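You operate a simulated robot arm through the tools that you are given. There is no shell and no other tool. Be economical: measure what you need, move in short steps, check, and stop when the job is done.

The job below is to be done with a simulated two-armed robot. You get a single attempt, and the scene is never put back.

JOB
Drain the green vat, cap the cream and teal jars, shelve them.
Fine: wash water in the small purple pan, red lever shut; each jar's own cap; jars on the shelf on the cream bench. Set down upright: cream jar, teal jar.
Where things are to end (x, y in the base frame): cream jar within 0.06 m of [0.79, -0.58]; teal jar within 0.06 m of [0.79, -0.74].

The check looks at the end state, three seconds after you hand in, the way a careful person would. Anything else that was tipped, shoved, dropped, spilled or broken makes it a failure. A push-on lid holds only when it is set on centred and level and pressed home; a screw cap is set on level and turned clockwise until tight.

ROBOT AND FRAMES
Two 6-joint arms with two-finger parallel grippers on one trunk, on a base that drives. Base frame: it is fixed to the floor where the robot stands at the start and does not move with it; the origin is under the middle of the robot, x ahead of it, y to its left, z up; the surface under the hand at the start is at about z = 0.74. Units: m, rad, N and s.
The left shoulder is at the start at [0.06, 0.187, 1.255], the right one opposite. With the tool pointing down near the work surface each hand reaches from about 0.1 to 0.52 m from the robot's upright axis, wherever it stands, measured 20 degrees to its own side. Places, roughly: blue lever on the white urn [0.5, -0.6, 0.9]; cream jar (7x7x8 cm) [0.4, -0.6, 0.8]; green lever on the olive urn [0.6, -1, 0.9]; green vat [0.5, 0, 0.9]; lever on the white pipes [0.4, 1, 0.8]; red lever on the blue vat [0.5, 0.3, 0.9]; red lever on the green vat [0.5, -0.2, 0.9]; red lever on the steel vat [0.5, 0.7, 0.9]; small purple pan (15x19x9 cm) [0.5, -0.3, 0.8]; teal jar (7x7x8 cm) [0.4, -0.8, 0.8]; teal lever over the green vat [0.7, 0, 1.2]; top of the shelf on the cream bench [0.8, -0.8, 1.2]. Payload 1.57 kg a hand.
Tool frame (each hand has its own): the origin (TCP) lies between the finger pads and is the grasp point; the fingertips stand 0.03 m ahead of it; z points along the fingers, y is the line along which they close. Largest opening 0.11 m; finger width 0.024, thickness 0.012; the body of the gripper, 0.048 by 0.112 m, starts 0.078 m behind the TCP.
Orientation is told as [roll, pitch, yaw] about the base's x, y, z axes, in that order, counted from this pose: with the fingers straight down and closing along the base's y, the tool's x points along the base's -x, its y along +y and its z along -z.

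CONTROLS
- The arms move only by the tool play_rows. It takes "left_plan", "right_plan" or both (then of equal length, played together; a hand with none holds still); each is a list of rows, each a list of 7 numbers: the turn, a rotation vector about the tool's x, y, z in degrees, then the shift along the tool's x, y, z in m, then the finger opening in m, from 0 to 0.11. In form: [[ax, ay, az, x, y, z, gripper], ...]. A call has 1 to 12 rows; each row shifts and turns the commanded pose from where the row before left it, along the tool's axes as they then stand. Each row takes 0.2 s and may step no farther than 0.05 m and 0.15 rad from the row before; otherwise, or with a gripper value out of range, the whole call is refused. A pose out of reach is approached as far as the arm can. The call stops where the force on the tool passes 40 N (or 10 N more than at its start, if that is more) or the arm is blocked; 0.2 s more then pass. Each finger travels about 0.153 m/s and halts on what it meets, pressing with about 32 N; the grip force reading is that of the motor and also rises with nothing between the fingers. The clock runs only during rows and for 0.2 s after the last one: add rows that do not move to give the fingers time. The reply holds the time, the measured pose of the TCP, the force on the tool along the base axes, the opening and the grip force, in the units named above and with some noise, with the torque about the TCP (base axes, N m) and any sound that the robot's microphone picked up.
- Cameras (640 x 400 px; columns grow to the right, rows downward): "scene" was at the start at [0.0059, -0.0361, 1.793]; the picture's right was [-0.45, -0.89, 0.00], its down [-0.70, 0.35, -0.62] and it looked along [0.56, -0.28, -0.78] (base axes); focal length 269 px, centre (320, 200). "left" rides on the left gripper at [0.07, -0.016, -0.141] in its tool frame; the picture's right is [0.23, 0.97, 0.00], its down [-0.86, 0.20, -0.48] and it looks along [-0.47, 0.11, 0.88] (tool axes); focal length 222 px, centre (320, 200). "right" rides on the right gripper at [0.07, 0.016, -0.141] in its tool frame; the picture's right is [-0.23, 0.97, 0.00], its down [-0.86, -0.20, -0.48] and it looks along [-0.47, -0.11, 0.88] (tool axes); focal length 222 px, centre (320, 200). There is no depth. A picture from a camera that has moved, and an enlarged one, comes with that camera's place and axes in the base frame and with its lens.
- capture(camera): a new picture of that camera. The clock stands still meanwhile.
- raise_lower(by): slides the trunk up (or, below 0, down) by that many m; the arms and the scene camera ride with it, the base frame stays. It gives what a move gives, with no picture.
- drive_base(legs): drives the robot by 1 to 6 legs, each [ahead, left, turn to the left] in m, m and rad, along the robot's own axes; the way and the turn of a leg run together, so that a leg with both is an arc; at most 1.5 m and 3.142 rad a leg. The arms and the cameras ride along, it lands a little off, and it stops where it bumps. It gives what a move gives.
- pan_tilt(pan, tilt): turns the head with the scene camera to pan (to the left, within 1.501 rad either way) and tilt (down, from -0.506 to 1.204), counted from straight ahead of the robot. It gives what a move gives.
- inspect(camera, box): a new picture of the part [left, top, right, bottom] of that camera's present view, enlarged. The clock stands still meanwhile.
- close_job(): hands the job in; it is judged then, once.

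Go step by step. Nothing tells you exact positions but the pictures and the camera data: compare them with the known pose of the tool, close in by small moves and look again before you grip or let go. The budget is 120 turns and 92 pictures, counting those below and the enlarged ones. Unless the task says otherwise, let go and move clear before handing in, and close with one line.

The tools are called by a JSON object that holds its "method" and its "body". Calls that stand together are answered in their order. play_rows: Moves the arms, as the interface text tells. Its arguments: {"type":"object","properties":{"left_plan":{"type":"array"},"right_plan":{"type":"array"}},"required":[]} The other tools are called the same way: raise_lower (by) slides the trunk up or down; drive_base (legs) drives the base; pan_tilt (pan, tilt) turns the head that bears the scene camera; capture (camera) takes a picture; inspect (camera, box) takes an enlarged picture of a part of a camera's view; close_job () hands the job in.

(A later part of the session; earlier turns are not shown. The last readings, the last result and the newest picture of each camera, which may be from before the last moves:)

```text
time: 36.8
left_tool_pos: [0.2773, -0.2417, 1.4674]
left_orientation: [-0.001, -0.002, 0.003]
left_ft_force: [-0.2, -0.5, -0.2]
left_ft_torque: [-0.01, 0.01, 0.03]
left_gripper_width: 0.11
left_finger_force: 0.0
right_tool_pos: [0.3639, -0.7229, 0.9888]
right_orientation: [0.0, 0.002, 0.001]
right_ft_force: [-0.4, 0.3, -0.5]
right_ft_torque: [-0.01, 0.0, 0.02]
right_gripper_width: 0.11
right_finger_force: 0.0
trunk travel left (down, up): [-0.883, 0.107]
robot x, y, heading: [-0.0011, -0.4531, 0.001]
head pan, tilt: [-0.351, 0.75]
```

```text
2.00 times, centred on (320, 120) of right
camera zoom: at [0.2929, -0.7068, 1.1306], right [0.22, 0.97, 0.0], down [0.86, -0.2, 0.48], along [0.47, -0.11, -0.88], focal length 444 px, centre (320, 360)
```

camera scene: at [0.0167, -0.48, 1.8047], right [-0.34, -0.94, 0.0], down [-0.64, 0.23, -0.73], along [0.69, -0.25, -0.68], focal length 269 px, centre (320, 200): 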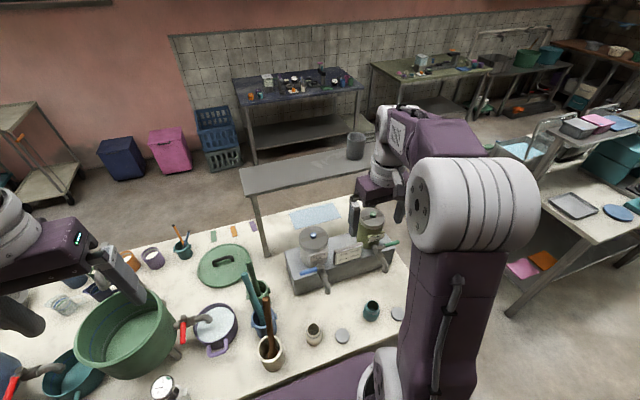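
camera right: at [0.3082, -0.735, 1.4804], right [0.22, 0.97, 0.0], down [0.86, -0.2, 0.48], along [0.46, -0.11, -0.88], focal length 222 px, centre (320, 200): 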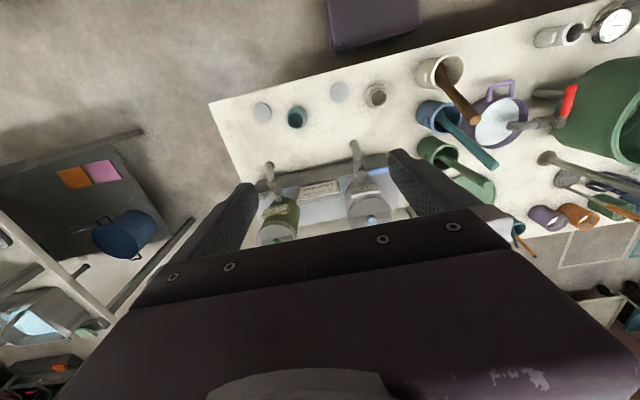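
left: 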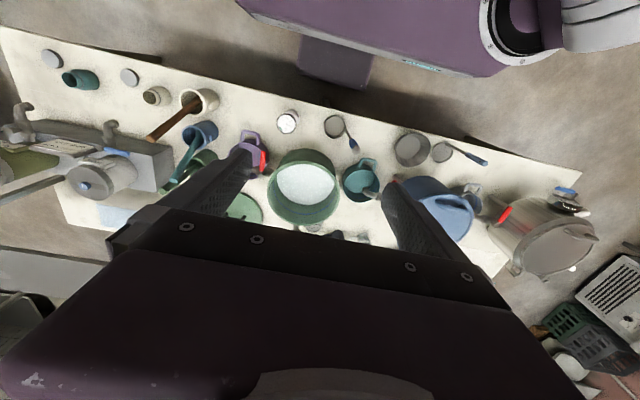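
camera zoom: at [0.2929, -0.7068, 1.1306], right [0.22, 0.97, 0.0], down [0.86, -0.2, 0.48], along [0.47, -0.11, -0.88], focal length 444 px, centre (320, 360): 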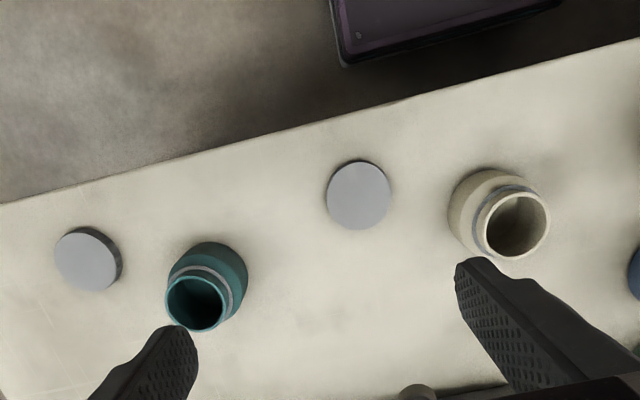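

I'll zoom into the neck and cap details.

{"method": "inspect", "body": {"camera": "right", "box": [312, 90, 440, 170]}}

{"method": "inspect", "body": {"camera": "right", "box": [180, 115, 308, 195]}}

```text
5.00 times, centred on (376, 130) of right
camera zoom: at [0.2929, -0.7068, 1.1306], right [0.22, 0.97, 0.0], down [0.86, -0.2, 0.48], along [0.47, -0.11, -0.88], focal length 1111 px, centre (40, 550)
```

zoom: 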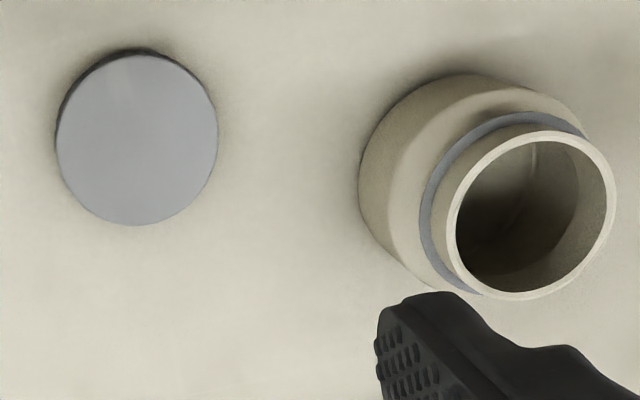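

```text
5.00 times, centred on (244, 155) of right
camera zoom: at [0.2929, -0.7068, 1.1306], right [0.22, 0.97, 0.0], down [0.86, -0.2, 0.48], along [0.47, -0.11, -0.88], focal length 1111 px, centre (700, 425)
```

zoom: 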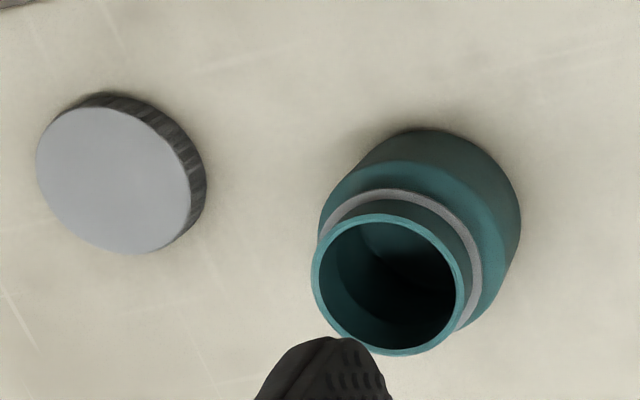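

Cap2 (by teal) has ribbed sides – a screw cap. Cap1's side isn't visible; I'll shift the hand to see it obliquely.

{"method": "play_rows", "body": {"right_plan": [[0, 0, 0, 0.0, -0.045, 0, 0.11], [0, 0, 0, 0, -0.045, 0, 0.11], [0, 0, 0, 0, -0.045, 0, 0.11], [0, 0, 0, 0, -0.045, 0, 0.11], [0, 0, 0, 0, 0, 0, 0.11]]}}

{"method": "inspect", "body": {"camera": "right", "box": [360, 50, 520, 150]}}

```text
time: 38.0
left_tool_pos: [0.2764, -0.2412, 1.4689]
left_orientation: [-0.003, -0.002, 0.003]
left_ft_force: [-0.5, -0.8, 0.2]
left_ft_torque: [0.0, -0.01, 0.0]
left_gripper_width: 0.1098
left_finger_force: 0.2
right_tool_pos: [0.3627, -0.9045, 0.9909]
right_orientation: [0.001, 0.002, 0.003]
right_ft_force: [-0.5, 0.9, 0.0]
right_ft_torque: [-0.01, 0.01, 0.01]
right_gripper_width: 0.1098
right_finger_force: 0.1
trunk travel left (down, up): [-0.883, 0.107]
robot x, y, heading: [-0.0011, -0.452, 0.0]
head pan, tilt: [-0.351, 0.75]
```

```text
4.00 times, centred on (440, 100) of right
camera zoom: at [0.2934, -0.8876, 1.1314], right [0.22, 0.97, 0.0], down [0.86, -0.2, 0.48], along [0.46, -0.11, -0.88], focal length 888 px, centre (-160, 600)
```

zoom: 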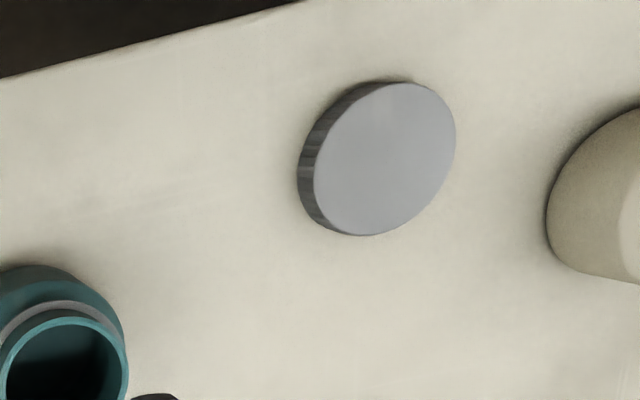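

Both caps are ribbed screw caps; cap1 at ≈(0.352,-0.690) is the cream jar's neighbour with the matching bluish tint. I'll bring the right hand above cap1.

{"method": "play_rows", "body": {"right_plan": [[0, 0, 0, 0.0107, 0.045, 0, 0.11], [0, 0, 0, 0, 0.045, 0, 0.09], [0, 0, 0, 0, 0.045, 0, 0.07], [0, 0, 0, 0, 0.045, 0, 0.07], [0, 0, 0, 0, 0.0345, 0, 0.07], [0, 0, 0, 0, 0, 0.045, 0.07], [0, 0, 0, 0, 0, 0.045, 0.07], [0, 0, 0, 0, 0, 0.045, 0.07], [0, 0, 0, 0, 0, 0.025, 0.07], [0, 0, 0, 0, 0, 0, 0.07]]}}

{"method": "capture", "body": {"camera": "right"}}

```text
time: 40.2
left_tool_pos: [0.2789, -0.2414, 1.467]
left_orientation: [-0.002, -0.001, 0.002]
left_ft_force: [-0.5, -0.5, 0.1]
left_ft_torque: [0.02, 0.01, -0.03]
left_gripper_width: 0.1098
left_finger_force: 0.0
right_tool_pos: [0.3508, -0.6884, 0.8294]
right_orientation: [0.0, 0.002, 0.002]
right_ft_force: [0.9, -0.7, -0.1]
right_ft_torque: [-0.01, 0.03, -0.01]
right_gripper_width: 0.0701
right_finger_force: 0.0
trunk travel left (down, up): [-0.883, 0.107]
robot x, y, heading: [0.0025, -0.449, 0.003]
head pan, tilt: [-0.351, 0.75]
```

```text
55 pictures are left
camera right: at [0.2808, -0.6725, 0.9706], right [0.22, 0.97, 0.0], down [0.86, -0.2, 0.48], along [0.46, -0.11, -0.88], focal length 222 px, centre (320, 200)
```

right: 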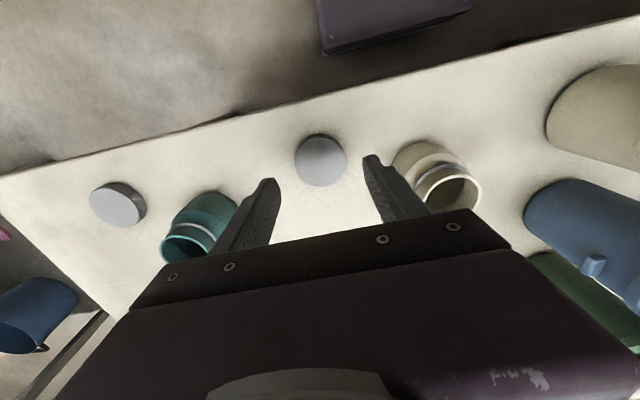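

Cap is centred between the fingers at ≈(0.350,-0.689). Descend and grip.

{"method": "play_rows", "body": {"right_plan": [[0, 0, 0, 0, 0, 0.03, 0.07], [0, 0, 0, 0, 0, 0.025, 0.07], [0, 0, 0, 0, 0, 0, 0.05], [0, 0, 0, 0, 0, 0, 0.04], [0, 0, 0, 0, 0, 0, 0.03], [0, 0, 0, 0, 0, 0, 0.03]]}}

{"method": "capture", "body": {"camera": "right"}}

```text
time: 41.6
left_tool_pos: [0.2777, -0.2415, 1.4673]
left_orientation: [-0.001, -0.002, 0.0]
left_ft_force: [0.5, -0.3, 0.5]
left_ft_torque: [-0.02, -0.01, 0.04]
left_gripper_width: 0.1099
left_finger_force: 0.0
right_tool_pos: [0.3504, -0.6881, 0.7737]
right_orientation: [-0.001, 0.002, 0.0]
right_ft_force: [-1.0, -0.2, 0.3]
right_ft_torque: [-0.02, 0.0, -0.01]
right_gripper_width: 0.0496
right_finger_force: 32.3
trunk travel left (down, up): [-0.883, 0.107]
robot x, y, heading: [-0.0005, -0.4529, -0.001]
head pan, tilt: [-0.351, 0.75]
```

```text
54 pictures are left
camera right: at [0.2808, -0.6721, 0.915], right [0.22, 0.97, 0.0], down [0.86, -0.2, 0.48], along [0.46, -0.11, -0.88], focal length 222 px, centre (320, 200)
```

right: 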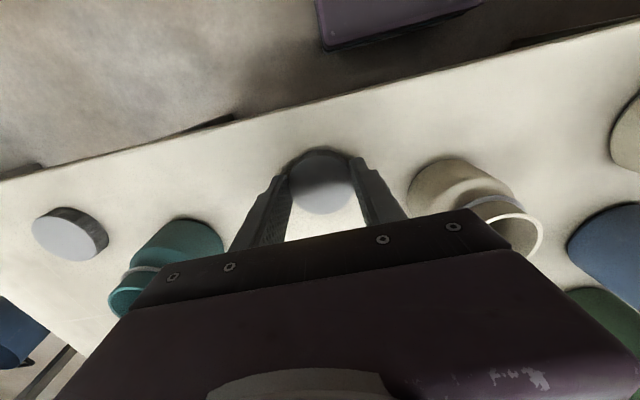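

Cap1 is gripped (49.6 mm). Lift it and shift the base right so the cream jar lies between both arms.

{"method": "play_rows", "body": {"right_plan": [[0, 0, 0, 0, 0, -0.02, 0.03], [0, 0, 0, 0, 0, -0.045, 0.03], [0, 0, 0, 0, 0, -0.045, 0.03], [0, 0, 0, 0, 0, -0.045, 0.03], [0, 0, 0, 0, 0, -0.045, 0.03], [0, 0, 0, 0, 0, -0.03, 0.03], [0, 0, 0, 0, 0, 0, 0.03]]}}

{"method": "drive_base", "body": {"legs": [[0, -0.15, 0]]}}

{"method": "play_rows", "body": {"left_plan": [[0, 0, 0, 0.02, -0.04, 0, 0.11], [0, 0, 0, 0.02, -0.04, 0, 0.11], [0, -8.33, 0, 0, -0.04, 0, 0.11], [0, -8.33, 0, 0, -0.04, 0, 0.11], [0, -8.33, 0, 0, -0.04, 0, 0.11], [0, -8.33, 0, 0, 0, 0, 0.11], [0, -8.33, 0, 0, 0, 0, 0.11], [0, -8.33, 0, 0, 0, 0, 0.11], [0, 0, 0, 0, 0, 0, 0.11]]}}

{"method": "capture", "body": {"camera": "scene"}}

```text
time: 43.2
left_tool_pos: [0.2792, -0.2409, 1.4671]
left_orientation: [-0.003, 0.0, 0.002]
left_ft_force: [-0.6, 0.2, 0.1]
left_ft_torque: [-0.03, 0.04, 0.02]
left_gripper_width: 0.1102
left_finger_force: 0.0
right_tool_pos: [0.352, -0.6892, 1.0039]
right_orientation: [0.0, 0.004, 0.003]
right_ft_force: [0.2, 0.1, 0.1]
right_ft_torque: [-0.03, 0.0, -0.05]
right_gripper_width: 0.0497
right_finger_force: 32.4
trunk travel left (down, up): [-0.883, 0.107]
robot x, y, heading: [-0.0001, -0.4482, -0.001]
head pan, tilt: [-0.351, 0.75]
```

```text
time: 44.5
left_tool_pos: [0.2782, -0.3892, 1.4655]
left_orientation: [-0.004, -0.002, 0.003]
left_ft_force: [-0.6, 0.3, 1.0]
left_ft_torque: [-0.03, 0.0, -0.01]
left_gripper_width: 0.1099
left_finger_force: 0.3
right_tool_pos: [0.3512, -0.838, 1.0033]
right_orientation: [-0.002, 0.001, 0.001]
right_ft_force: [-0.3, 1.1, 1.1]
right_ft_torque: [-0.03, 0.01, -0.03]
right_gripper_width: 0.0496
right_finger_force: 32.2
trunk travel left (down, up): [-0.883, 0.107]
robot x, y, heading: [0.0017, -0.6002, 0.005]
head pan, tilt: [-0.351, 0.75]
```

```text
time: 46.5
left_tool_pos: [0.2506, -0.61, 1.4726]
left_orientation: [-0.002, -0.874, 0.005]
left_ft_force: [-0.7, 0.9, -0.3]
left_ft_torque: [0.0, 0.0, -0.01]
left_gripper_width: 0.11
left_finger_force: 0.0
left hand out of reach, approached as far as the arm can: row 3, 7
right_tool_pos: [0.3507, -0.8384, 1.0034]
right_orientation: [-0.001, 0.001, 0.002]
right_ft_force: [0.5, -0.6, -0.4]
right_ft_torque: [0.0, -0.03, 0.03]
right_gripper_width: 0.0498
right_finger_force: 32.3
trunk travel left (down, up): [-0.883, 0.107]
robot x, y, heading: [0.0027, -0.6014, -0.002]
head pan, tilt: [-0.351, 0.75]
```

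```text
53 pictures are left
camera scene: at [0.017, -0.6303, 1.8047], right [-0.34, -0.94, 0.0], down [-0.64, 0.23, -0.73], along [0.69, -0.25, -0.68], focal length 269 px, centre (320, 200)
```

scene: 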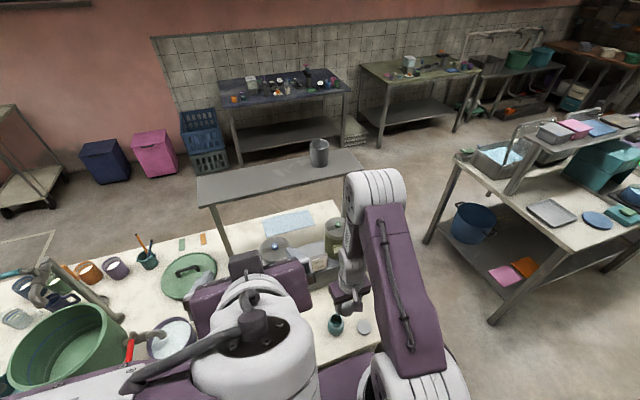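

The left hand is tilted 50° forward. I'll bring it straight down in front of the cream jar, then look.

{"method": "play_rows", "body": {"left_plan": [[0, 0, 0, 0.0368, 0.002, 0.0309, 0.11], [0, 0, 0, 0.0368, 0.002, 0.0309, 0.11], [0, 0, 0, 0.0368, 0.002, 0.0309, 0.11], [0, 0, 0, 0.0368, 0.002, 0.0309, 0.11], [0, 0, 0, 0.0368, 0.002, 0.0309, 0.11], [0, 0, 0, 0.0368, 0.002, 0.0309, 0.11], [0, 0, 0, 0.0368, 0.002, 0.0309, 0.11], [0, 0, 0, 0.0368, 0.002, 0.0309, 0.11], [0, 0, 0, 0.0368, 0.002, 0.0309, 0.11], [0, 0, 0, 0.0368, 0.002, 0.0309, 0.11], [0, 0, 0, 0, 0, 0, 0.11]]}}

{"method": "capture", "body": {"camera": "left"}}

{"method": "capture", "body": {"camera": "right"}}

```text
time: 47.9
left_tool_pos: [0.2534, -0.6357, 1.2283]
left_orientation: [-0.004, -0.885, -0.012]
left_ft_force: [-18.6, 45.1, 145.6]
left_ft_torque: [-2.15, 22.7, -7.38]
left_gripper_width: 0.1098
left_finger_force: 0.1
left hand out of reach, approached as far as the arm can: row 4, 5, 6
right_tool_pos: [0.3511, -0.8399, 1.0035]
right_orientation: [-0.001, 0.003, 0.0]
right_ft_force: [-0.1, 0.0, -0.7]
right_ft_torque: [0.02, -0.03, -0.02]
right_gripper_width: 0.0499
right_finger_force: 31.8
trunk travel left (down, up): [-0.883, 0.107]
robot x, y, heading: [0.0018, -0.6025, 0.004]
head pan, tilt: [-0.351, 0.75]
stopped in row 6 (left hand): the force on the tool passed its limit at 547 N (the readings are from after the stop); the commanded pose is now the measured one
```

```text
52 pictures are left
camera left: at [0.099, -0.6494, 1.2637], right [-0.13, 0.98, -0.18], down [0.17, 0.2, 0.96], along [0.98, 0.09, -0.2], focal length 222 px, centre (320, 200)
```

left: 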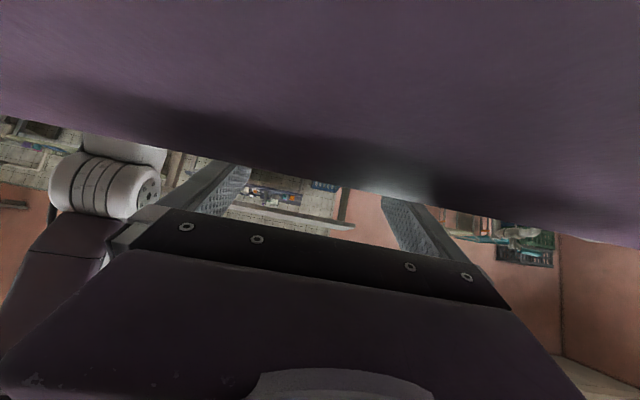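

```text
51 pictures are left
camera right: at [0.2817, -0.8236, 1.1445], right [0.23, 0.97, 0.0], down [0.86, -0.2, 0.48], along [0.46, -0.11, -0.88], focal length 222 px, centre (320, 200)
```

right: 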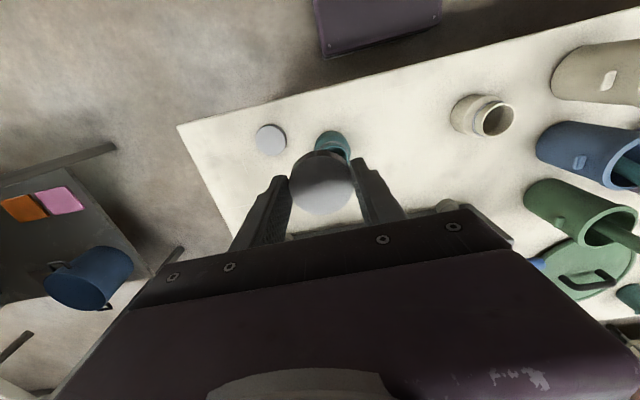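

The left hand bumped the robot's own body (hand too close to the trunk). I'll back off upward and forward, away from the trunk.

{"method": "play_rows", "body": {"left_plan": [[0, 0, 0, -0.023, 0, -0.0193, 0.11], [0, 0, 0, -0.023, 0.005, -0.0193, 0.11], [0, 0, 0, -0.0193, 0.01, 0.023, 0.11], [0, 0, 0, -0.0193, 0.01, 0.023, 0.11], [0, 0, 0, -0.0193, 0.01, 0.023, 0.11], [0, 0, 0, 0, 0, 0, 0.11]]}}

{"method": "capture", "body": {"camera": "scene"}}

```text
time: 49.3
left_tool_pos: [0.3431, -0.6006, 1.2864]
left_orientation: [0.0, -0.883, -0.011]
left_ft_force: [0.3, -0.1, -0.3]
left_ft_torque: [0.04, 0.0, -0.02]
left_gripper_width: 0.1101
left_finger_force: 0.1
right_tool_pos: [0.3503, -0.839, 1.003]
right_orientation: [-0.002, 0.002, 0.002]
right_ft_force: [-0.1, 0.5, 0.4]
right_ft_torque: [-0.03, 0.0, -0.02]
right_gripper_width: 0.0499
right_finger_force: 31.9
trunk travel left (down, up): [-0.883, 0.107]
robot x, y, heading: [-0.0024, -0.6029, -0.001]
head pan, tilt: [-0.351, 0.75]
```

```text
50 pictures are left
camera scene: at [0.0166, -0.6306, 1.8047], right [-0.34, -0.94, 0.0], down [-0.64, 0.23, -0.73], along [0.69, -0.25, -0.68], focal length 269 px, centre (320, 200)
```

scene: 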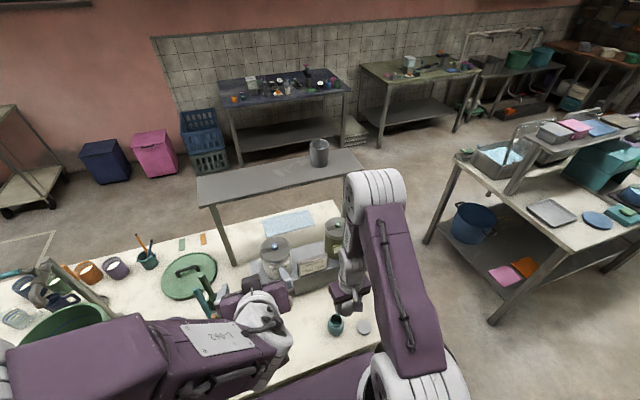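

Clear now. Descend in front of the jar with the tilted left hand.

{"method": "play_rows", "body": {"left_plan": [[0, 0, 0.6, 0.0368, 0.002, 0.0309, 0.11], [0, 0, 0, 0.0368, 0.002, 0.0309, 0.11], [0, 0, 0, 0.0368, 0.002, 0.0309, 0.11], [0, 0, 0, 0.0368, 0.002, 0.0309, 0.11], [0, 0, 0, 0.0368, 0.002, 0.0309, 0.11], [0, 0, 0, 0.0368, 0, 0.0309, 0.11], [0, 0, 0, 0.045, 0, 0.015, 0.11], [0, 0, 0, 0, 0, 0, 0.11]]}}

{"method": "capture", "body": {"camera": "left"}}

{"method": "capture", "body": {"camera": "right"}}

```text
time: 51.1
left_tool_pos: [0.3899, -0.7094, 1.0399]
left_orientation: [0.027, -0.879, -0.034]
left_ft_force: [0.4, -0.4, 0.1]
left_ft_torque: [0.0, 0.01, 0.01]
left_gripper_width: 0.1099
left_finger_force: 0.1
left hand out of reach, approached as far as the arm can: row 1, 2, 3, 4, 5, 6, 7
right_tool_pos: [0.3507, -0.8388, 1.0031]
right_orientation: [-0.004, 0.002, 0.002]
right_ft_force: [-0.6, 0.0, -0.3]
right_ft_torque: [0.02, 0.0, -0.03]
right_gripper_width: 0.0496
right_finger_force: 31.5
trunk travel left (down, up): [-0.883, 0.107]
robot x, y, heading: [-0.0018, -0.6005, 0.001]
head pan, tilt: [-0.351, 0.75]
```

```text
49 pictures are left
camera left: at [0.2358, -0.7254, 1.0758], right [-0.13, 0.98, -0.16], down [0.18, 0.18, 0.97], along [0.97, 0.1, -0.2], focal length 222 px, centre (320, 200)
```

left: 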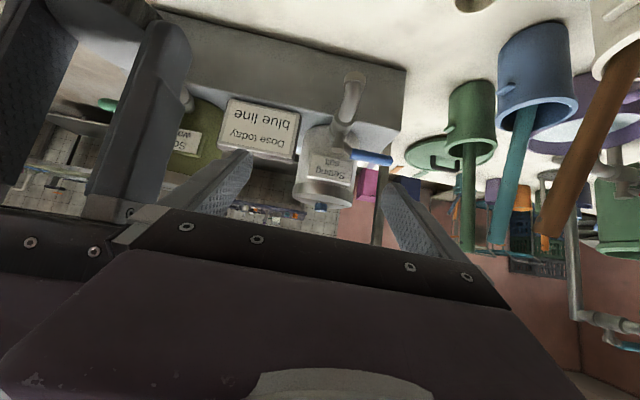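

```text
48 pictures are left
camera right: at [0.2815, -0.8223, 1.1448], right [0.23, 0.97, 0.0], down [0.86, -0.2, 0.48], along [0.46, -0.11, -0.88], focal length 222 px, centre (320, 200)
```

right: 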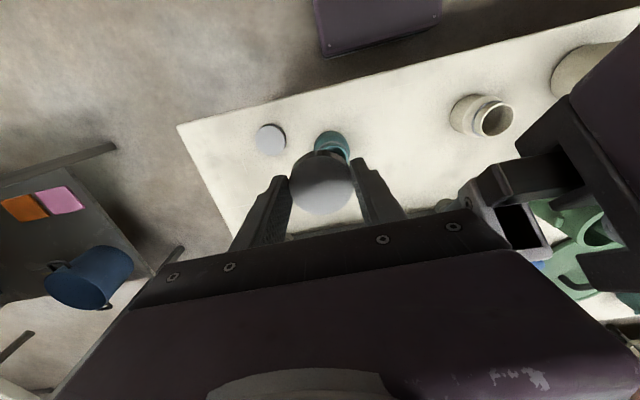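

The left arm can't hold that heading low down and drifted toward the right hand. I'll lift both hands, turn the left hand's heading ~28° right to line up with its own shoulder, and lower the trunk a bit.

{"method": "play_rows", "body": {"left_plan": [[0, 0, 0, -0.0368, 0, -0.0309, 0.11], [0, 0, 0, -0.0368, 0, -0.0309, 0.11], [0, 0, 0, -0.0368, 0, -0.0309, 0.11], [0, 0, 0, -0.0368, 0, -0.0309, 0.11], [0, 0, 0, -0.0368, 0.02, -0.0309, 0.11], [0, 0, 0, 0, 0.03, 0, 0.11], [5.36, 0, 4.5, 0, 0, 0, 0.11], [5.36, 0, 4.5, 0, 0, 0, 0.11], [5.36, 0, 4.5, 0, 0, 0, 0.11], [5.36, 0, 4.5, 0, 0, 0, 0.11], [0, 0, 0, 0, 0, 0, 0.11]], "right_plan": [[0, 0, 0, 0, 0, 0, 0.03], [0, 0, 0, 0, 0, 0, 0.03], [0, 0, 0, 0, 0, -0.04, 0.03], [0, 0, 0, 0, 0, -0.04, 0.03], [0, 0, 0, 0, 0, -0.04, 0.03], [0, 0, 0, 0, 0, -0.04, 0.03], [0, 0, 0, 0, 0, 0, 0.03], [0, 0, 0, 0, 0, 0, 0.03], [0, 0, 0, 0, 0, 0, 0.03], [0, 0, 0, 0, 0, 0, 0.03], [0, 0, 0, 0, 0, 0, 0.03]]}}

```text
refused: row 5 steps farther than a row can; nothing moved
```

One step was too long; resend.

{"method": "play_rows", "body": {"left_plan": [[0, 0, 0, -0.0368, 0, -0.0309, 0.11], [0, 0, 0, -0.0368, 0, -0.0309, 0.11], [0, 0, 0, -0.0368, 0, -0.0309, 0.11], [0, 0, 0, -0.0368, 0, -0.0309, 0.11], [0, 0, 0, -0.0368, 0, -0.0309, 0.11], [0, 0, 0, 0, 0.04, 0, 0.11], [5.36, 0, 4.5, 0, 0, 0, 0.11], [5.36, 0, 4.5, 0, 0, 0, 0.11], [5.36, 0, 4.5, 0, 0, 0, 0.11], [5.36, 0, 4.5, 0, 0, 0, 0.11], [0, 0, 0, 0, 0, 0, 0.11]], "right_plan": [[0, 0, 0, 0, 0, 0, 0.03], [0, 0, 0, 0, 0, 0, 0.03], [0, 0, 0, 0, 0, -0.04, 0.03], [0, 0, 0, 0, 0, -0.04, 0.03], [0, 0, 0, 0, 0, -0.04, 0.03], [0, 0, 0, 0, 0, -0.04, 0.03], [0, 0, 0, 0, 0, 0, 0.03], [0, 0, 0, 0, 0, 0, 0.03], [0, 0, 0, 0, 0, 0, 0.03], [0, 0, 0, 0, 0, 0, 0.03], [0, 0, 0, 0, 0, 0, 0.03]]}}

{"method": "raise_lower", "body": {"by": -0.15}}

{"method": "capture", "body": {"camera": "scene"}}

```text
time: 53.5
left_tool_pos: [0.3874, -0.6712, 1.2801]
left_orientation: [0.017, -0.876, -0.52]
left_ft_force: [-1.0, -0.2, 0.4]
left_ft_torque: [0.02, -0.03, 0.02]
left_gripper_width: 0.1101
left_finger_force: 0.0
right_tool_pos: [0.3524, -0.8397, 1.1627]
right_orientation: [0.0, 0.002, 0.002]
right_ft_force: [0.1, -1.2, -0.3]
right_ft_torque: [0.0, -0.05, -0.01]
right_gripper_width: 0.0497
right_finger_force: 32.1
trunk travel left (down, up): [-0.883, 0.107]
robot x, y, heading: [0.0018, -0.6016, -0.001]
head pan, tilt: [-0.351, 0.75]
```

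```text
time: 55.2
left_tool_pos: [0.388, -0.6721, 1.1318]
left_orientation: [0.02, -0.878, -0.521]
left_ft_force: [-0.1, 0.6, -0.2]
left_ft_torque: [-0.03, 0.01, 0.0]
left_gripper_width: 0.1101
left_finger_force: 0.1
right_tool_pos: [0.3518, -0.8399, 1.0134]
right_orientation: [-0.001, 0.001, 0.001]
right_ft_force: [0.2, 0.7, -1.0]
right_ft_torque: [0.04, 0.01, -0.02]
right_gripper_width: 0.0497
right_finger_force: 32.0
trunk travel left (down, up): [-0.733, 0.257]
robot x, y, heading: [0.0034, -0.5969, 0.003]
head pan, tilt: [-0.351, 0.75]
```

```text
47 pictures are left
camera scene: at [0.0168, -0.6307, 1.6548], right [-0.34, -0.94, 0.0], down [-0.64, 0.23, -0.73], along [0.69, -0.25, -0.68], focal length 269 px, centre (320, 200)
```

scene: 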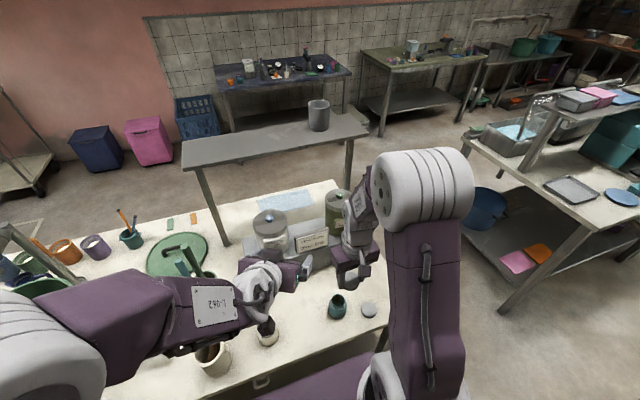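

Now heading is aligned. I'll move the left hand to a point 12 cm back along its axis from the cream jar.

{"method": "play_rows", "body": {"left_plan": [[0, 0, 0, 0, 0.035, 0, 0.11], [0, 0, 0, 0, 0.034, 0, 0.11], [0, 0, 0, 0.0381, 0, 0.00965, 0.11], [0, 0, 0, 0.0381, 0, 0.00965, 0.11], [0, 0, 0, 0.0381, 0, 0.00965, 0.11], [0, 0, 0, 0.0381, 0, 0.00965, 0.11], [0, 0, 0, 0.0381, 0, 0.00965, 0.11], [0, 0, 0, 0.0381, 0, 0.00965, 0.11], [0, 0, 0, 0.0381, 0, 0.00965, 0.11], [0, 0, 0, 0.0381, 0, 0.00965, 0.11], [0, 0, 0, 0, 0, 0, 0.11]]}}

{"method": "capture", "body": {"camera": "left"}}

{"method": "capture", "body": {"camera": "scene"}}

```text
time: 57.6
left_tool_pos: [0.3955, -0.6312, 1.025]
left_orientation: [0.128, -0.851, -0.601]
left_ft_force: [-0.2, 0.3, -0.3]
left_ft_torque: [0.0, 0.01, 0.01]
left_gripper_width: 0.1101
left_finger_force: 0.0
left hand out of reach, approached as far as the arm can: row 2, 3, 4, 5, 6, 7, 8, 9, 10
right_tool_pos: [0.3503, -0.8395, 1.0126]
right_orientation: [-0.003, 0.002, 0.001]
right_ft_force: [-1.4, -0.5, -0.1]
right_ft_torque: [-0.03, -0.01, 0.0]
right_gripper_width: 0.0496
right_finger_force: 31.8
trunk travel left (down, up): [-0.733, 0.257]
robot x, y, heading: [0.0004, -0.5997, 0.005]
head pan, tilt: [-0.351, 0.75]
```

```text
46 pictures are left
camera left: at [0.2518, -0.5749, 1.0655], right [0.35, 0.93, -0.09], down [0.23, 0.01, 0.97], along [0.91, -0.36, -0.22], focal length 222 px, centre (320, 200)
```

left: 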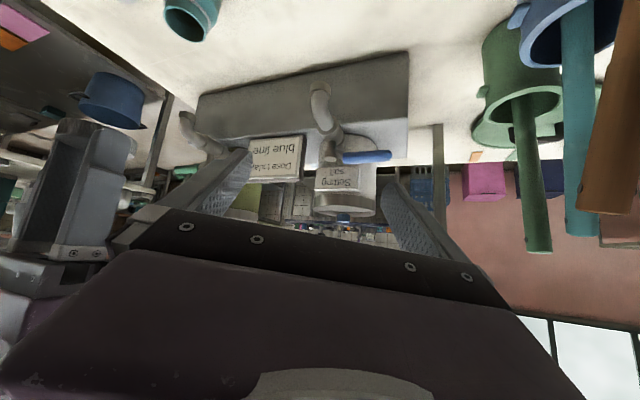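

```text
45 pictures are left
camera scene: at [0.0164, -0.6304, 1.6547], right [-0.34, -0.94, 0.0], down [-0.64, 0.23, -0.73], along [0.69, -0.25, -0.68], focal length 269 px, centre (320, 200)
```

scene: 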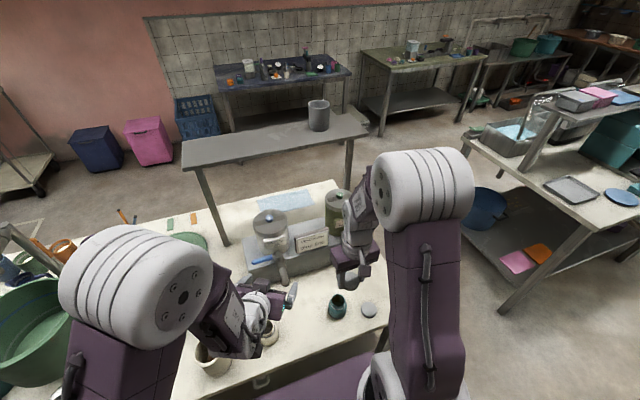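

The left arm is folded too tightly: the target is too near its shoulder. I'll raise the trunk again and back the base up 0.1 m (and a bit left) for room, then square the left hand.

{"method": "raise_lower", "body": {"by": 0.15}}

{"method": "drive_base", "body": {"legs": [[-0.1, 0.1, 0]]}}

{"method": "play_rows", "body": {"left_plan": [[7.3, 0, 0, 0, 0, 0, 0.11], [0, -1.3, 0, 0, 0, 0, 0.11], [0, 0, 0, 0, 0, 0, 0.11]]}}

```text
time: 59.4
left_tool_pos: [0.396, -0.6307, 1.1764]
left_orientation: [0.126, -0.847, -0.6]
left_ft_force: [0.7, -0.9, -1.0]
left_ft_torque: [0.02, 0.01, -0.02]
left_gripper_width: 0.11
left_finger_force: 0.0
right_tool_pos: [0.3528, -0.839, 1.1621]
right_orientation: [-0.002, 0.001, 0.001]
right_ft_force: [0.8, 0.1, -0.4]
right_ft_torque: [0.02, 0.01, -0.02]
right_gripper_width: 0.0498
right_finger_force: 31.8
trunk travel left (down, up): [-0.883, 0.107]
robot x, y, heading: [-0.0001, -0.602, 0.0]
head pan, tilt: [-0.351, 0.75]
```

```text
time: 60.7
left_tool_pos: [0.2969, -0.5346, 1.1766]
left_orientation: [0.127, -0.847, -0.601]
left_ft_force: [-0.3, -0.6, 0.2]
left_ft_torque: [0.0, 0.04, 0.01]
left_gripper_width: 0.11
left_finger_force: 0.1
right_tool_pos: [0.2536, -0.7428, 1.1617]
right_orientation: [-0.001, 0.003, 0.004]
right_ft_force: [-0.2, -0.4, 0.8]
right_ft_torque: [0.02, 0.03, 0.03]
right_gripper_width: 0.05
right_finger_force: 31.9
trunk travel left (down, up): [-0.883, 0.107]
robot x, y, heading: [-0.102, -0.5006, 0.0]
head pan, tilt: [-0.351, 0.75]
```

```text
time: 61.5
left_tool_pos: [0.2963, -0.5325, 1.1777]
left_orientation: [0.138, -0.869, -0.611]
left_ft_force: [0.1, -0.7, -0.2]
left_ft_torque: [0.0, -0.03, -0.01]
left_gripper_width: 0.1098
left_finger_force: 0.0
left hand out of reach, approached as far as the arm can: row 1
right_tool_pos: [0.2501, -0.7401, 1.163]
right_orientation: [0.0, 0.002, 0.003]
right_ft_force: [-0.2, 0.4, 0.3]
right_ft_torque: [0.02, -0.03, 0.0]
right_gripper_width: 0.0498
right_finger_force: 31.7
trunk travel left (down, up): [-0.883, 0.107]
robot x, y, heading: [-0.1024, -0.5011, 0.001]
head pan, tilt: [-0.351, 0.75]
```

Roll isn't reachable at this height; I'll descend first, which unfolds the arm, then square it.

{"method": "play_rows", "body": {"left_plan": [[0, 0, 0, 0.0344, 0, 0.029, 0.11], [0, 0, 0, 0.0344, 0, 0.029, 0.11], [0, 0, 0, 0.0344, 0, 0.029, 0.11], [3.5, 0, 0, 0.0344, 0, 0.029, 0.11], [3.5, 0, 0, 0.0344, 0, 0.029, 0.11], [0, 0, 0, 0, 0, 0, 0.11]]}}

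{"method": "capture", "body": {"camera": "left"}}

```text
time: 62.9
left_tool_pos: [0.3483, -0.6151, 1.0052]
left_orientation: [0.148, -0.838, -0.679]
left_ft_force: [0.6, 0.3, -0.5]
left_ft_torque: [0.03, 0.0, -0.02]
left_gripper_width: 0.1097
left_finger_force: 0.0
left hand out of reach, approached as far as the arm can: row 1, 2, 3, 4, 5
right_tool_pos: [0.2517, -0.7392, 1.1622]
right_orientation: [-0.001, 0.003, 0.004]
right_ft_force: [-1.0, 0.0, -0.7]
right_ft_torque: [0.01, -0.01, 0.01]
right_gripper_width: 0.0498
right_finger_force: 31.4
trunk travel left (down, up): [-0.883, 0.107]
robot x, y, heading: [-0.0995, -0.4979, 0.002]
head pan, tilt: [-0.351, 0.75]
```

```text
44 pictures are left
camera left: at [0.2086, -0.5511, 1.0432], right [0.4, 0.91, -0.07], down [0.23, -0.03, 0.97], along [0.88, -0.41, -0.22], focal length 222 px, centre (320, 200)
```

left: 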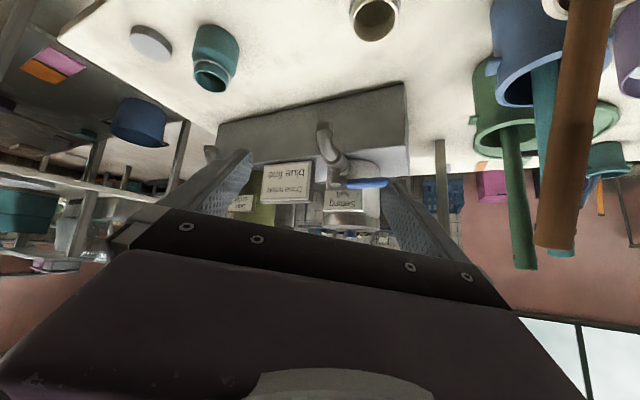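

The left wrist can't take this tilt here. New plan: since the caps are free-running screw caps, I'll first try with the right hand alone, pressing the jar onto the bench while turning, and watch the torque. Retract the left arm and drive back in.

{"method": "play_rows", "body": {"left_plan": [[0, 0, 0, -0.0344, 0, -0.029, 0.11], [0, 0, 0, -0.0344, 0, -0.029, 0.11], [0, 0, 0, -0.0344, 0, -0.029, 0.11], [0, 0, 0, -0.0344, 0, -0.029, 0.11], [0, 0, 0, -0.0344, 0, -0.029, 0.11], [0, 0, 0, -0.0344, 0, -0.029, 0.11], [0, 8, 0, 0, 0.04, -0.02, 0.11], [0, 8, 0, 0, 0.04, -0.02, 0.11], [0, 8, 0, 0, 0.04, -0.02, 0.11], [0, 8, 0, 0, 0.04, -0.02, 0.11], [0, 8, 0, 0, 0.04, 0, 0.11], [0, 0, 0, 0, 0, 0, 0.11]]}}

{"method": "drive_base", "body": {"legs": [[0.1, 0.0, 0]]}}

{"method": "capture", "body": {"camera": "right"}}

```text
time: 65.5
left_tool_pos: [0.4112, -0.4574, 1.3464]
left_orientation: [0.064, -0.154, -0.593]
left_ft_force: [-0.4, 0.8, -0.5]
left_ft_torque: [0.0, 0.01, -0.03]
left_gripper_width: 0.1102
left_finger_force: 0.0
left hand out of reach, approached as far as the arm can: row 1, 7
right_tool_pos: [0.2503, -0.7399, 1.1617]
right_orientation: [-0.001, 0.002, 0.001]
right_ft_force: [-0.4, -0.2, 1.0]
right_ft_torque: [0.03, -0.02, 0.02]
right_gripper_width: 0.0499
right_finger_force: 32.3
trunk travel left (down, up): [-0.883, 0.107]
robot x, y, heading: [-0.1037, -0.5032, -0.004]
head pan, tilt: [-0.351, 0.75]
```

```text
time: 66.7
left_tool_pos: [0.5064, -0.4573, 1.3492]
left_orientation: [0.067, -0.158, -0.591]
left_ft_force: [-0.5, 0.7, -0.3]
left_ft_torque: [0.01, 0.0, -0.03]
left_gripper_width: 0.1102
left_finger_force: 0.0
right_tool_pos: [0.3476, -0.74, 1.1639]
right_orientation: [-0.003, 0.0, 0.003]
right_ft_force: [-0.5, -0.3, 0.9]
right_ft_torque: [0.01, -0.04, 0.0]
right_gripper_width: 0.05
right_finger_force: 32.0
trunk travel left (down, up): [-0.883, 0.107]
robot x, y, heading: [-0.0005, -0.5008, 0.002]
head pan, tilt: [-0.351, 0.75]
```

```text
43 pictures are left
camera right: at [0.2772, -0.7235, 1.3049], right [0.22, 0.97, 0.0], down [0.85, -0.2, 0.48], along [0.47, -0.11, -0.88], focal length 222 px, centre (320, 200)
```

right: 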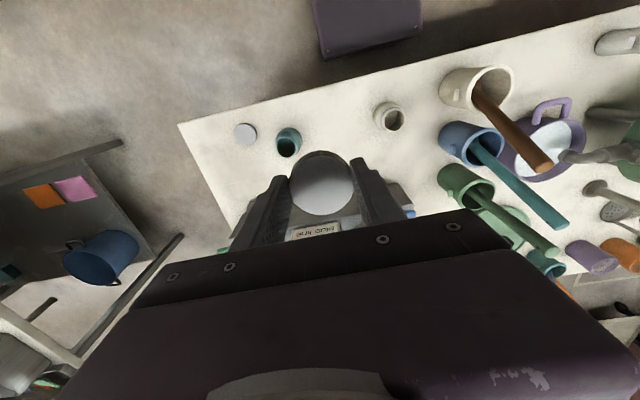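

Jar and cap view is fine. Move the left hand aside and pre-turn the right hand counter-clockwise ~91° to get a long clockwise stroke.

{"method": "play_rows", "body": {"left_plan": [[0, 0, 0, 0.022, 0.033, 0, 0.11], [0, 0, 0, 0.022, 0.033, 0, 0.11], [0, 0, 0, 0.022, 0.033, 0, 0.11], [0, 0, 0, 0.022, 0.033, 0, 0.11], [0, 0, 0, 0.022, 0.033, 0, 0.11], [0, 0, 0, 0, 0, 0, 0.11], [0, 0, 0, 0, 0, 0, 0.11], [0, 0, 0, 0, 0, 0, 0.11], [0, 0, 0, 0, 0, 0, 0.11], [0, 0, 0, 0, 0, 0, 0.11], [0, 0, 0, 0, 0, 0, 0.11], [0, 0, 0, 0, 0, 0, 0.11]], "right_plan": [[0, 0, -8.3, 0, 0, 0, 0.03], [0, 0, -8.3, 0, 0, 0, 0.03], [0, 0, -8.3, 0, 0, 0, 0.03], [0, 0, -8.3, 0, 0, 0, 0.03], [0, 0, -8.3, 0, 0, 0, 0.03], [0, 0, -8.3, 0, 0, 0, 0.03], [0, 0, -8.3, 0, 0, 0, 0.03], [0, 0, -8.3, 0, 0, 0, 0.03], [0, 0, -8.3, 0, 0, 0, 0.03], [0, 0, -8.3, 0, 0, 0, 0.03], [0, 0, -7, 0, 0, 0, 0.03], [0, 0, 0, 0, 0, 0, 0.03]]}}

```text
time: 69.2
left_tool_pos: [0.5117, -0.2607, 1.3414]
left_orientation: [0.064, -0.155, -0.592]
left_ft_force: [0.8, 0.1, 0.7]
left_ft_torque: [-0.01, 0.04, 0.03]
left_gripper_width: 0.1103
left_finger_force: 0.1
right_tool_pos: [0.3532, -0.74, 1.1628]
right_orientation: [0.002, 0.002, 1.576]
right_ft_force: [-0.3, 0.8, -0.9]
right_ft_torque: [0.0, -0.03, -0.03]
right_gripper_width: 0.0498
right_finger_force: 32.1
trunk travel left (down, up): [-0.883, 0.107]
robot x, y, heading: [-0.0015, -0.5016, 0.006]
head pan, tilt: [-0.351, 0.75]
```

Yaw 90° reached. Move the cap above the cream jar and look.

{"method": "play_rows", "body": {"right_plan": [[0, 0, 0, -0.0375, -0.008, 0, 0.03], [0, 0, 0, -0.0375, -0.008, 0, 0.03], [0, 0, 0, -0.0375, -0.008, 0, 0.03], [0, 0, 0, -0.0375, -0.008, 0, 0.03], [0, 0, 0, 0, 0, 0.045, 0.03], [0, 0, 0, 0, 0, 0.045, 0.03], [0, 0, 0, 0, 0, 0.045, 0.03], [0, 0, 0, 0, 0, 0.045, 0.03], [0, 0, 0, 0, 0, 0.04, 0.03], [0, 0, 0, 0, 0, 0, 0.03]]}}

{"method": "capture", "body": {"camera": "right"}}

{"method": "pan_tilt", "body": {"pan": -0.2, "tilt": 1.1}}

{"method": "capture", "body": {"camera": "scene"}}

```text
time: 71.5
left_tool_pos: [0.5125, -0.2607, 1.3406]
left_orientation: [0.065, -0.156, -0.59]
left_ft_force: [0.3, -0.5, -1.4]
left_ft_torque: [-0.03, 0.0, 0.01]
left_gripper_width: 0.1101
left_finger_force: 0.0
right_tool_pos: [0.3836, -0.5902, 0.942]
right_orientation: [0.001, 0.004, 1.576]
right_ft_force: [-0.3, 0.4, 0.4]
right_ft_torque: [-0.04, 0.04, 0.02]
right_gripper_width: 0.05
right_finger_force: 32.5
trunk travel left (down, up): [-0.883, 0.107]
robot x, y, heading: [0.0007, -0.5003, 0.005]
head pan, tilt: [-0.351, 0.75]
```

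```text
42 pictures are left
camera right: at [0.3669, -0.6592, 1.0834], right [-0.97, 0.22, 0.0], down [0.2, 0.86, 0.48], along [0.11, 0.47, -0.88], focal length 222 px, centre (320, 200)
```

right: 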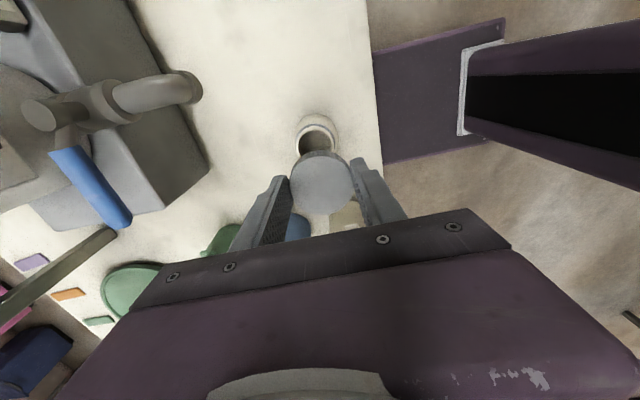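

```text
time: 72.3
left_tool_pos: [0.5117, -0.2618, 1.3423]
left_orientation: [0.065, -0.152, -0.592]
left_ft_force: [-0.1, 0.0, -0.2]
left_ft_torque: [0.0, -0.03, -0.01]
left_gripper_width: 0.1099
left_finger_force: 0.0
right_tool_pos: [0.3825, -0.5908, 0.9436]
right_orientation: [0.0, 0.001, 1.573]
right_ft_force: [0.4, 0.7, 0.2]
right_ft_torque: [0.03, -0.02, 0.01]
right_gripper_width: 0.0496
right_finger_force: 31.8
trunk travel left (down, up): [-0.883, 0.107]
robot x, y, heading: [0.0044, -0.499, 0.006]
head pan, tilt: [-0.201, 1.1]
```

```text
41 pictures are left
camera scene: at [0.0005, -0.5158, 1.779], right [-0.2, -0.98, 0.0], down [-0.87, 0.18, -0.45], along [0.45, -0.09, -0.89], focal length 269 px, centre (320, 200)
```

scene: 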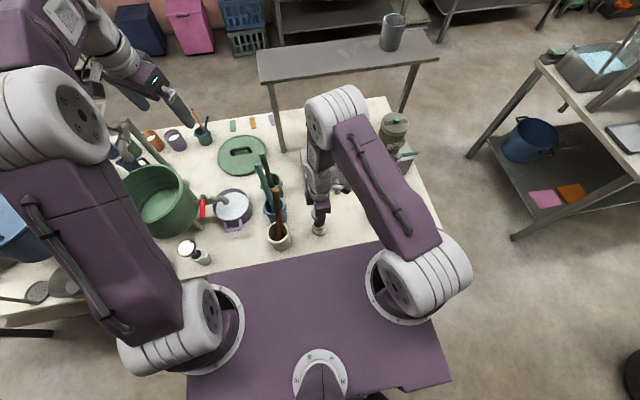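

Zoom to measure the cap-versus-mouth offset.

{"method": "inspect", "body": {"camera": "right", "box": [272, 100, 368, 160]}}

{"method": "inspect", "body": {"camera": "scene", "box": [280, 190, 360, 240]}}

```text
6.67 times, centred on (320, 130) of right
camera zoom: at [0.3672, -0.6593, 1.0837], right [-0.97, 0.22, 0.0], down [0.2, 0.86, 0.48], along [0.11, 0.47, -0.88], focal length 1481 px, centre (320, 667)
```

zoom: 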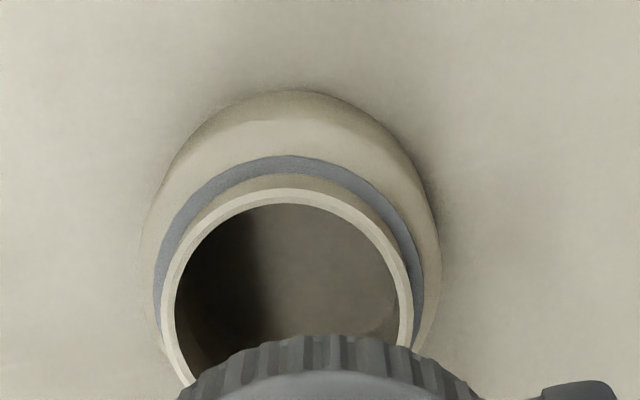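

```text
8.00 times, centred on (320, 215) of scene
camera zoom: at [0.0005, -0.5158, 1.779], right [-0.2, -0.98, 0.0], down [-0.87, 0.18, -0.45], along [0.45, -0.09, -0.89], focal length 2151 px, centre (320, 80)
```

zoom: 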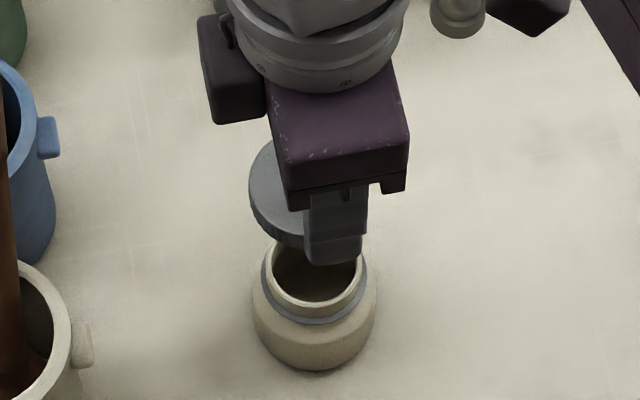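

Jar mouth appears ~3–6 mm toward +x of the cap. I'll shift slightly and descend to 1 cm above the rim to measure more closely.

{"method": "play_rows", "body": {"right_plan": [[0, 0, 0, 0.002, -0.003, 0.03, 0.03], [0, 0, 0, 0, 0, 0.03, 0.03], [0, 0, 0, 0, 0, 0.016, 0.03], [0, 0, 0, 0, 0, 0, 0.03]]}}

{"method": "inspect", "body": {"camera": "right", "box": [256, 110, 384, 190]}}

{"method": "inspect", "body": {"camera": "scene", "box": [280, 190, 360, 240]}}

```text
time: 73.3
left_tool_pos: [0.5117, -0.2602, 1.3409]
left_orientation: [0.064, -0.153, -0.594]
left_ft_force: [-0.5, 0.0, 0.0]
left_ft_torque: [0.02, 0.0, 0.01]
left_gripper_width: 0.1102
left_finger_force: 0.0
right_tool_pos: [0.3859, -0.5937, 0.8656]
right_orientation: [0.002, 0.001, 1.575]
right_ft_force: [0.5, -0.9, 0.6]
right_ft_torque: [0.0, -0.01, 0.02]
right_gripper_width: 0.0499
right_finger_force: 32.1
trunk travel left (down, up): [-0.883, 0.107]
robot x, y, heading: [0.001, -0.4991, 0.004]
head pan, tilt: [-0.201, 1.1]
```

```text
5.00 times, centred on (320, 150) of right
camera zoom: at [0.3696, -0.6619, 1.0071], right [-0.97, 0.22, 0.0], down [0.2, 0.86, 0.48], along [0.11, 0.47, -0.88], focal length 1111 px, centre (320, 450)
```

zoom: 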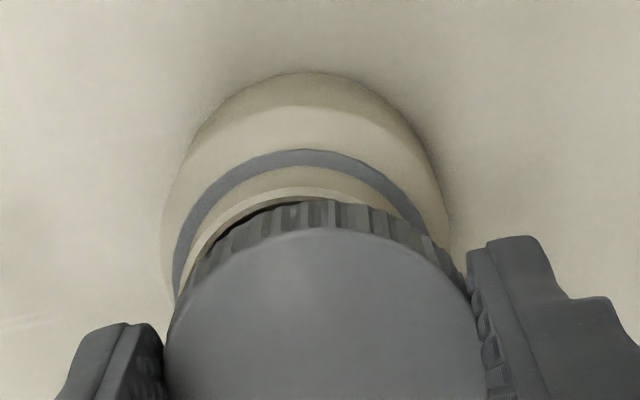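

```text
8.00 times, centred on (320, 215) of scene
camera zoom: at [0.0004, -0.5157, 1.779], right [-0.2, -0.98, 0.0], down [-0.87, 0.18, -0.45], along [0.45, -0.09, -0.89], focal length 2151 px, centre (320, 80)
```

zoom: 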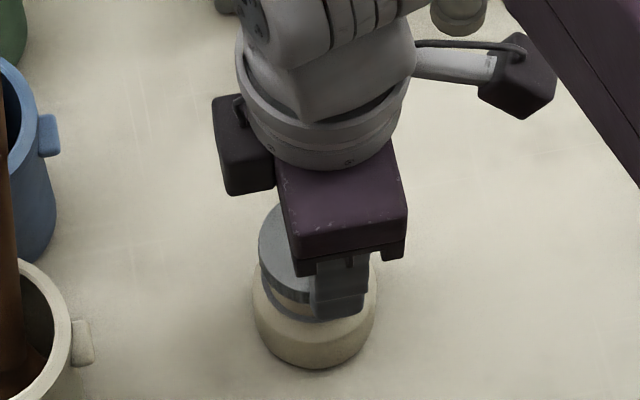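

The jar is ~4 mm further +x and ~1 mm −y. Correct and lower gently until contact.

{"method": "play_rows", "body": {"right_plan": [[0, 0, 0, 0.001, -0.004, 0, 0.03], [0, 0, 0, 0, 0, 0.004, 0.03], [0, 0, 0, 0, 0, 0.004, 0.03], [0, 0, 0, 0, 0, 0.003, 0.03], [0, 0, 0, 0, 0, 0, 0.03]]}}

{"method": "inspect", "body": {"camera": "right", "box": [256, 110, 384, 190]}}

```text
time: 74.5
left_tool_pos: [0.5121, -0.2617, 1.3424]
left_orientation: [0.065, -0.153, -0.59]
left_ft_force: [0.5, 0.8, -0.6]
left_ft_torque: [0.02, -0.05, 0.02]
left_gripper_width: 0.1099
left_finger_force: 0.1
right_tool_pos: [0.3892, -0.5931, 0.8549]
right_orientation: [0.002, 0.001, 1.573]
right_ft_force: [0.0, -0.5, 1.0]
right_ft_torque: [0.0, -0.01, -0.02]
right_gripper_width: 0.0497
right_finger_force: 32.2
trunk travel left (down, up): [-0.883, 0.107]
robot x, y, heading: [-0.0007, -0.5048, 0.006]
head pan, tilt: [-0.201, 1.1]
```

```text
5.00 times, centred on (320, 150) of right
camera zoom: at [0.3734, -0.6626, 0.9965], right [-0.97, 0.22, 0.0], down [0.2, 0.86, 0.48], along [0.11, 0.47, -0.88], focal length 1111 px, centre (320, 450)
```

zoom: 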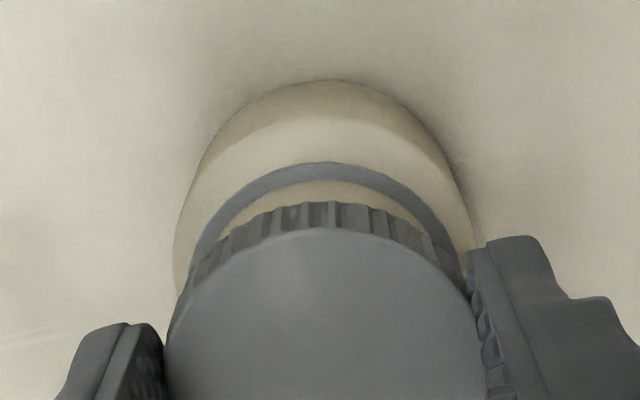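

Laterally centred now. Continue lowering in small steps to feel the rim.

{"method": "play_rows", "body": {"right_plan": [[0, 0, 0, 0, 0, 0.002, 0.03], [0, 0, 0, 0, 0, 0.002, 0.03], [0, 0, 0, 0, 0, 0.002, 0.03], [0, 0, 0, 0, 0, 0, 0.03]]}}

```text
time: 75.5
left_tool_pos: [0.512, -0.2609, 1.3411]
left_orientation: [0.065, -0.153, -0.593]
left_ft_force: [-0.3, 0.8, -0.3]
left_ft_torque: [0.0, -0.01, -0.01]
left_gripper_width: 0.11
left_finger_force: 0.1
right_tool_pos: [0.3892, -0.5933, 0.8496]
right_orientation: [0.002, 0.003, 1.575]
right_ft_force: [-0.1, -0.5, -0.4]
right_ft_torque: [-0.04, 0.01, 0.0]
right_gripper_width: 0.0501
right_finger_force: 32.3
trunk travel left (down, up): [-0.883, 0.107]
robot x, y, heading: [0.0049, -0.4983, 0.0]
head pan, tilt: [-0.201, 1.1]
```

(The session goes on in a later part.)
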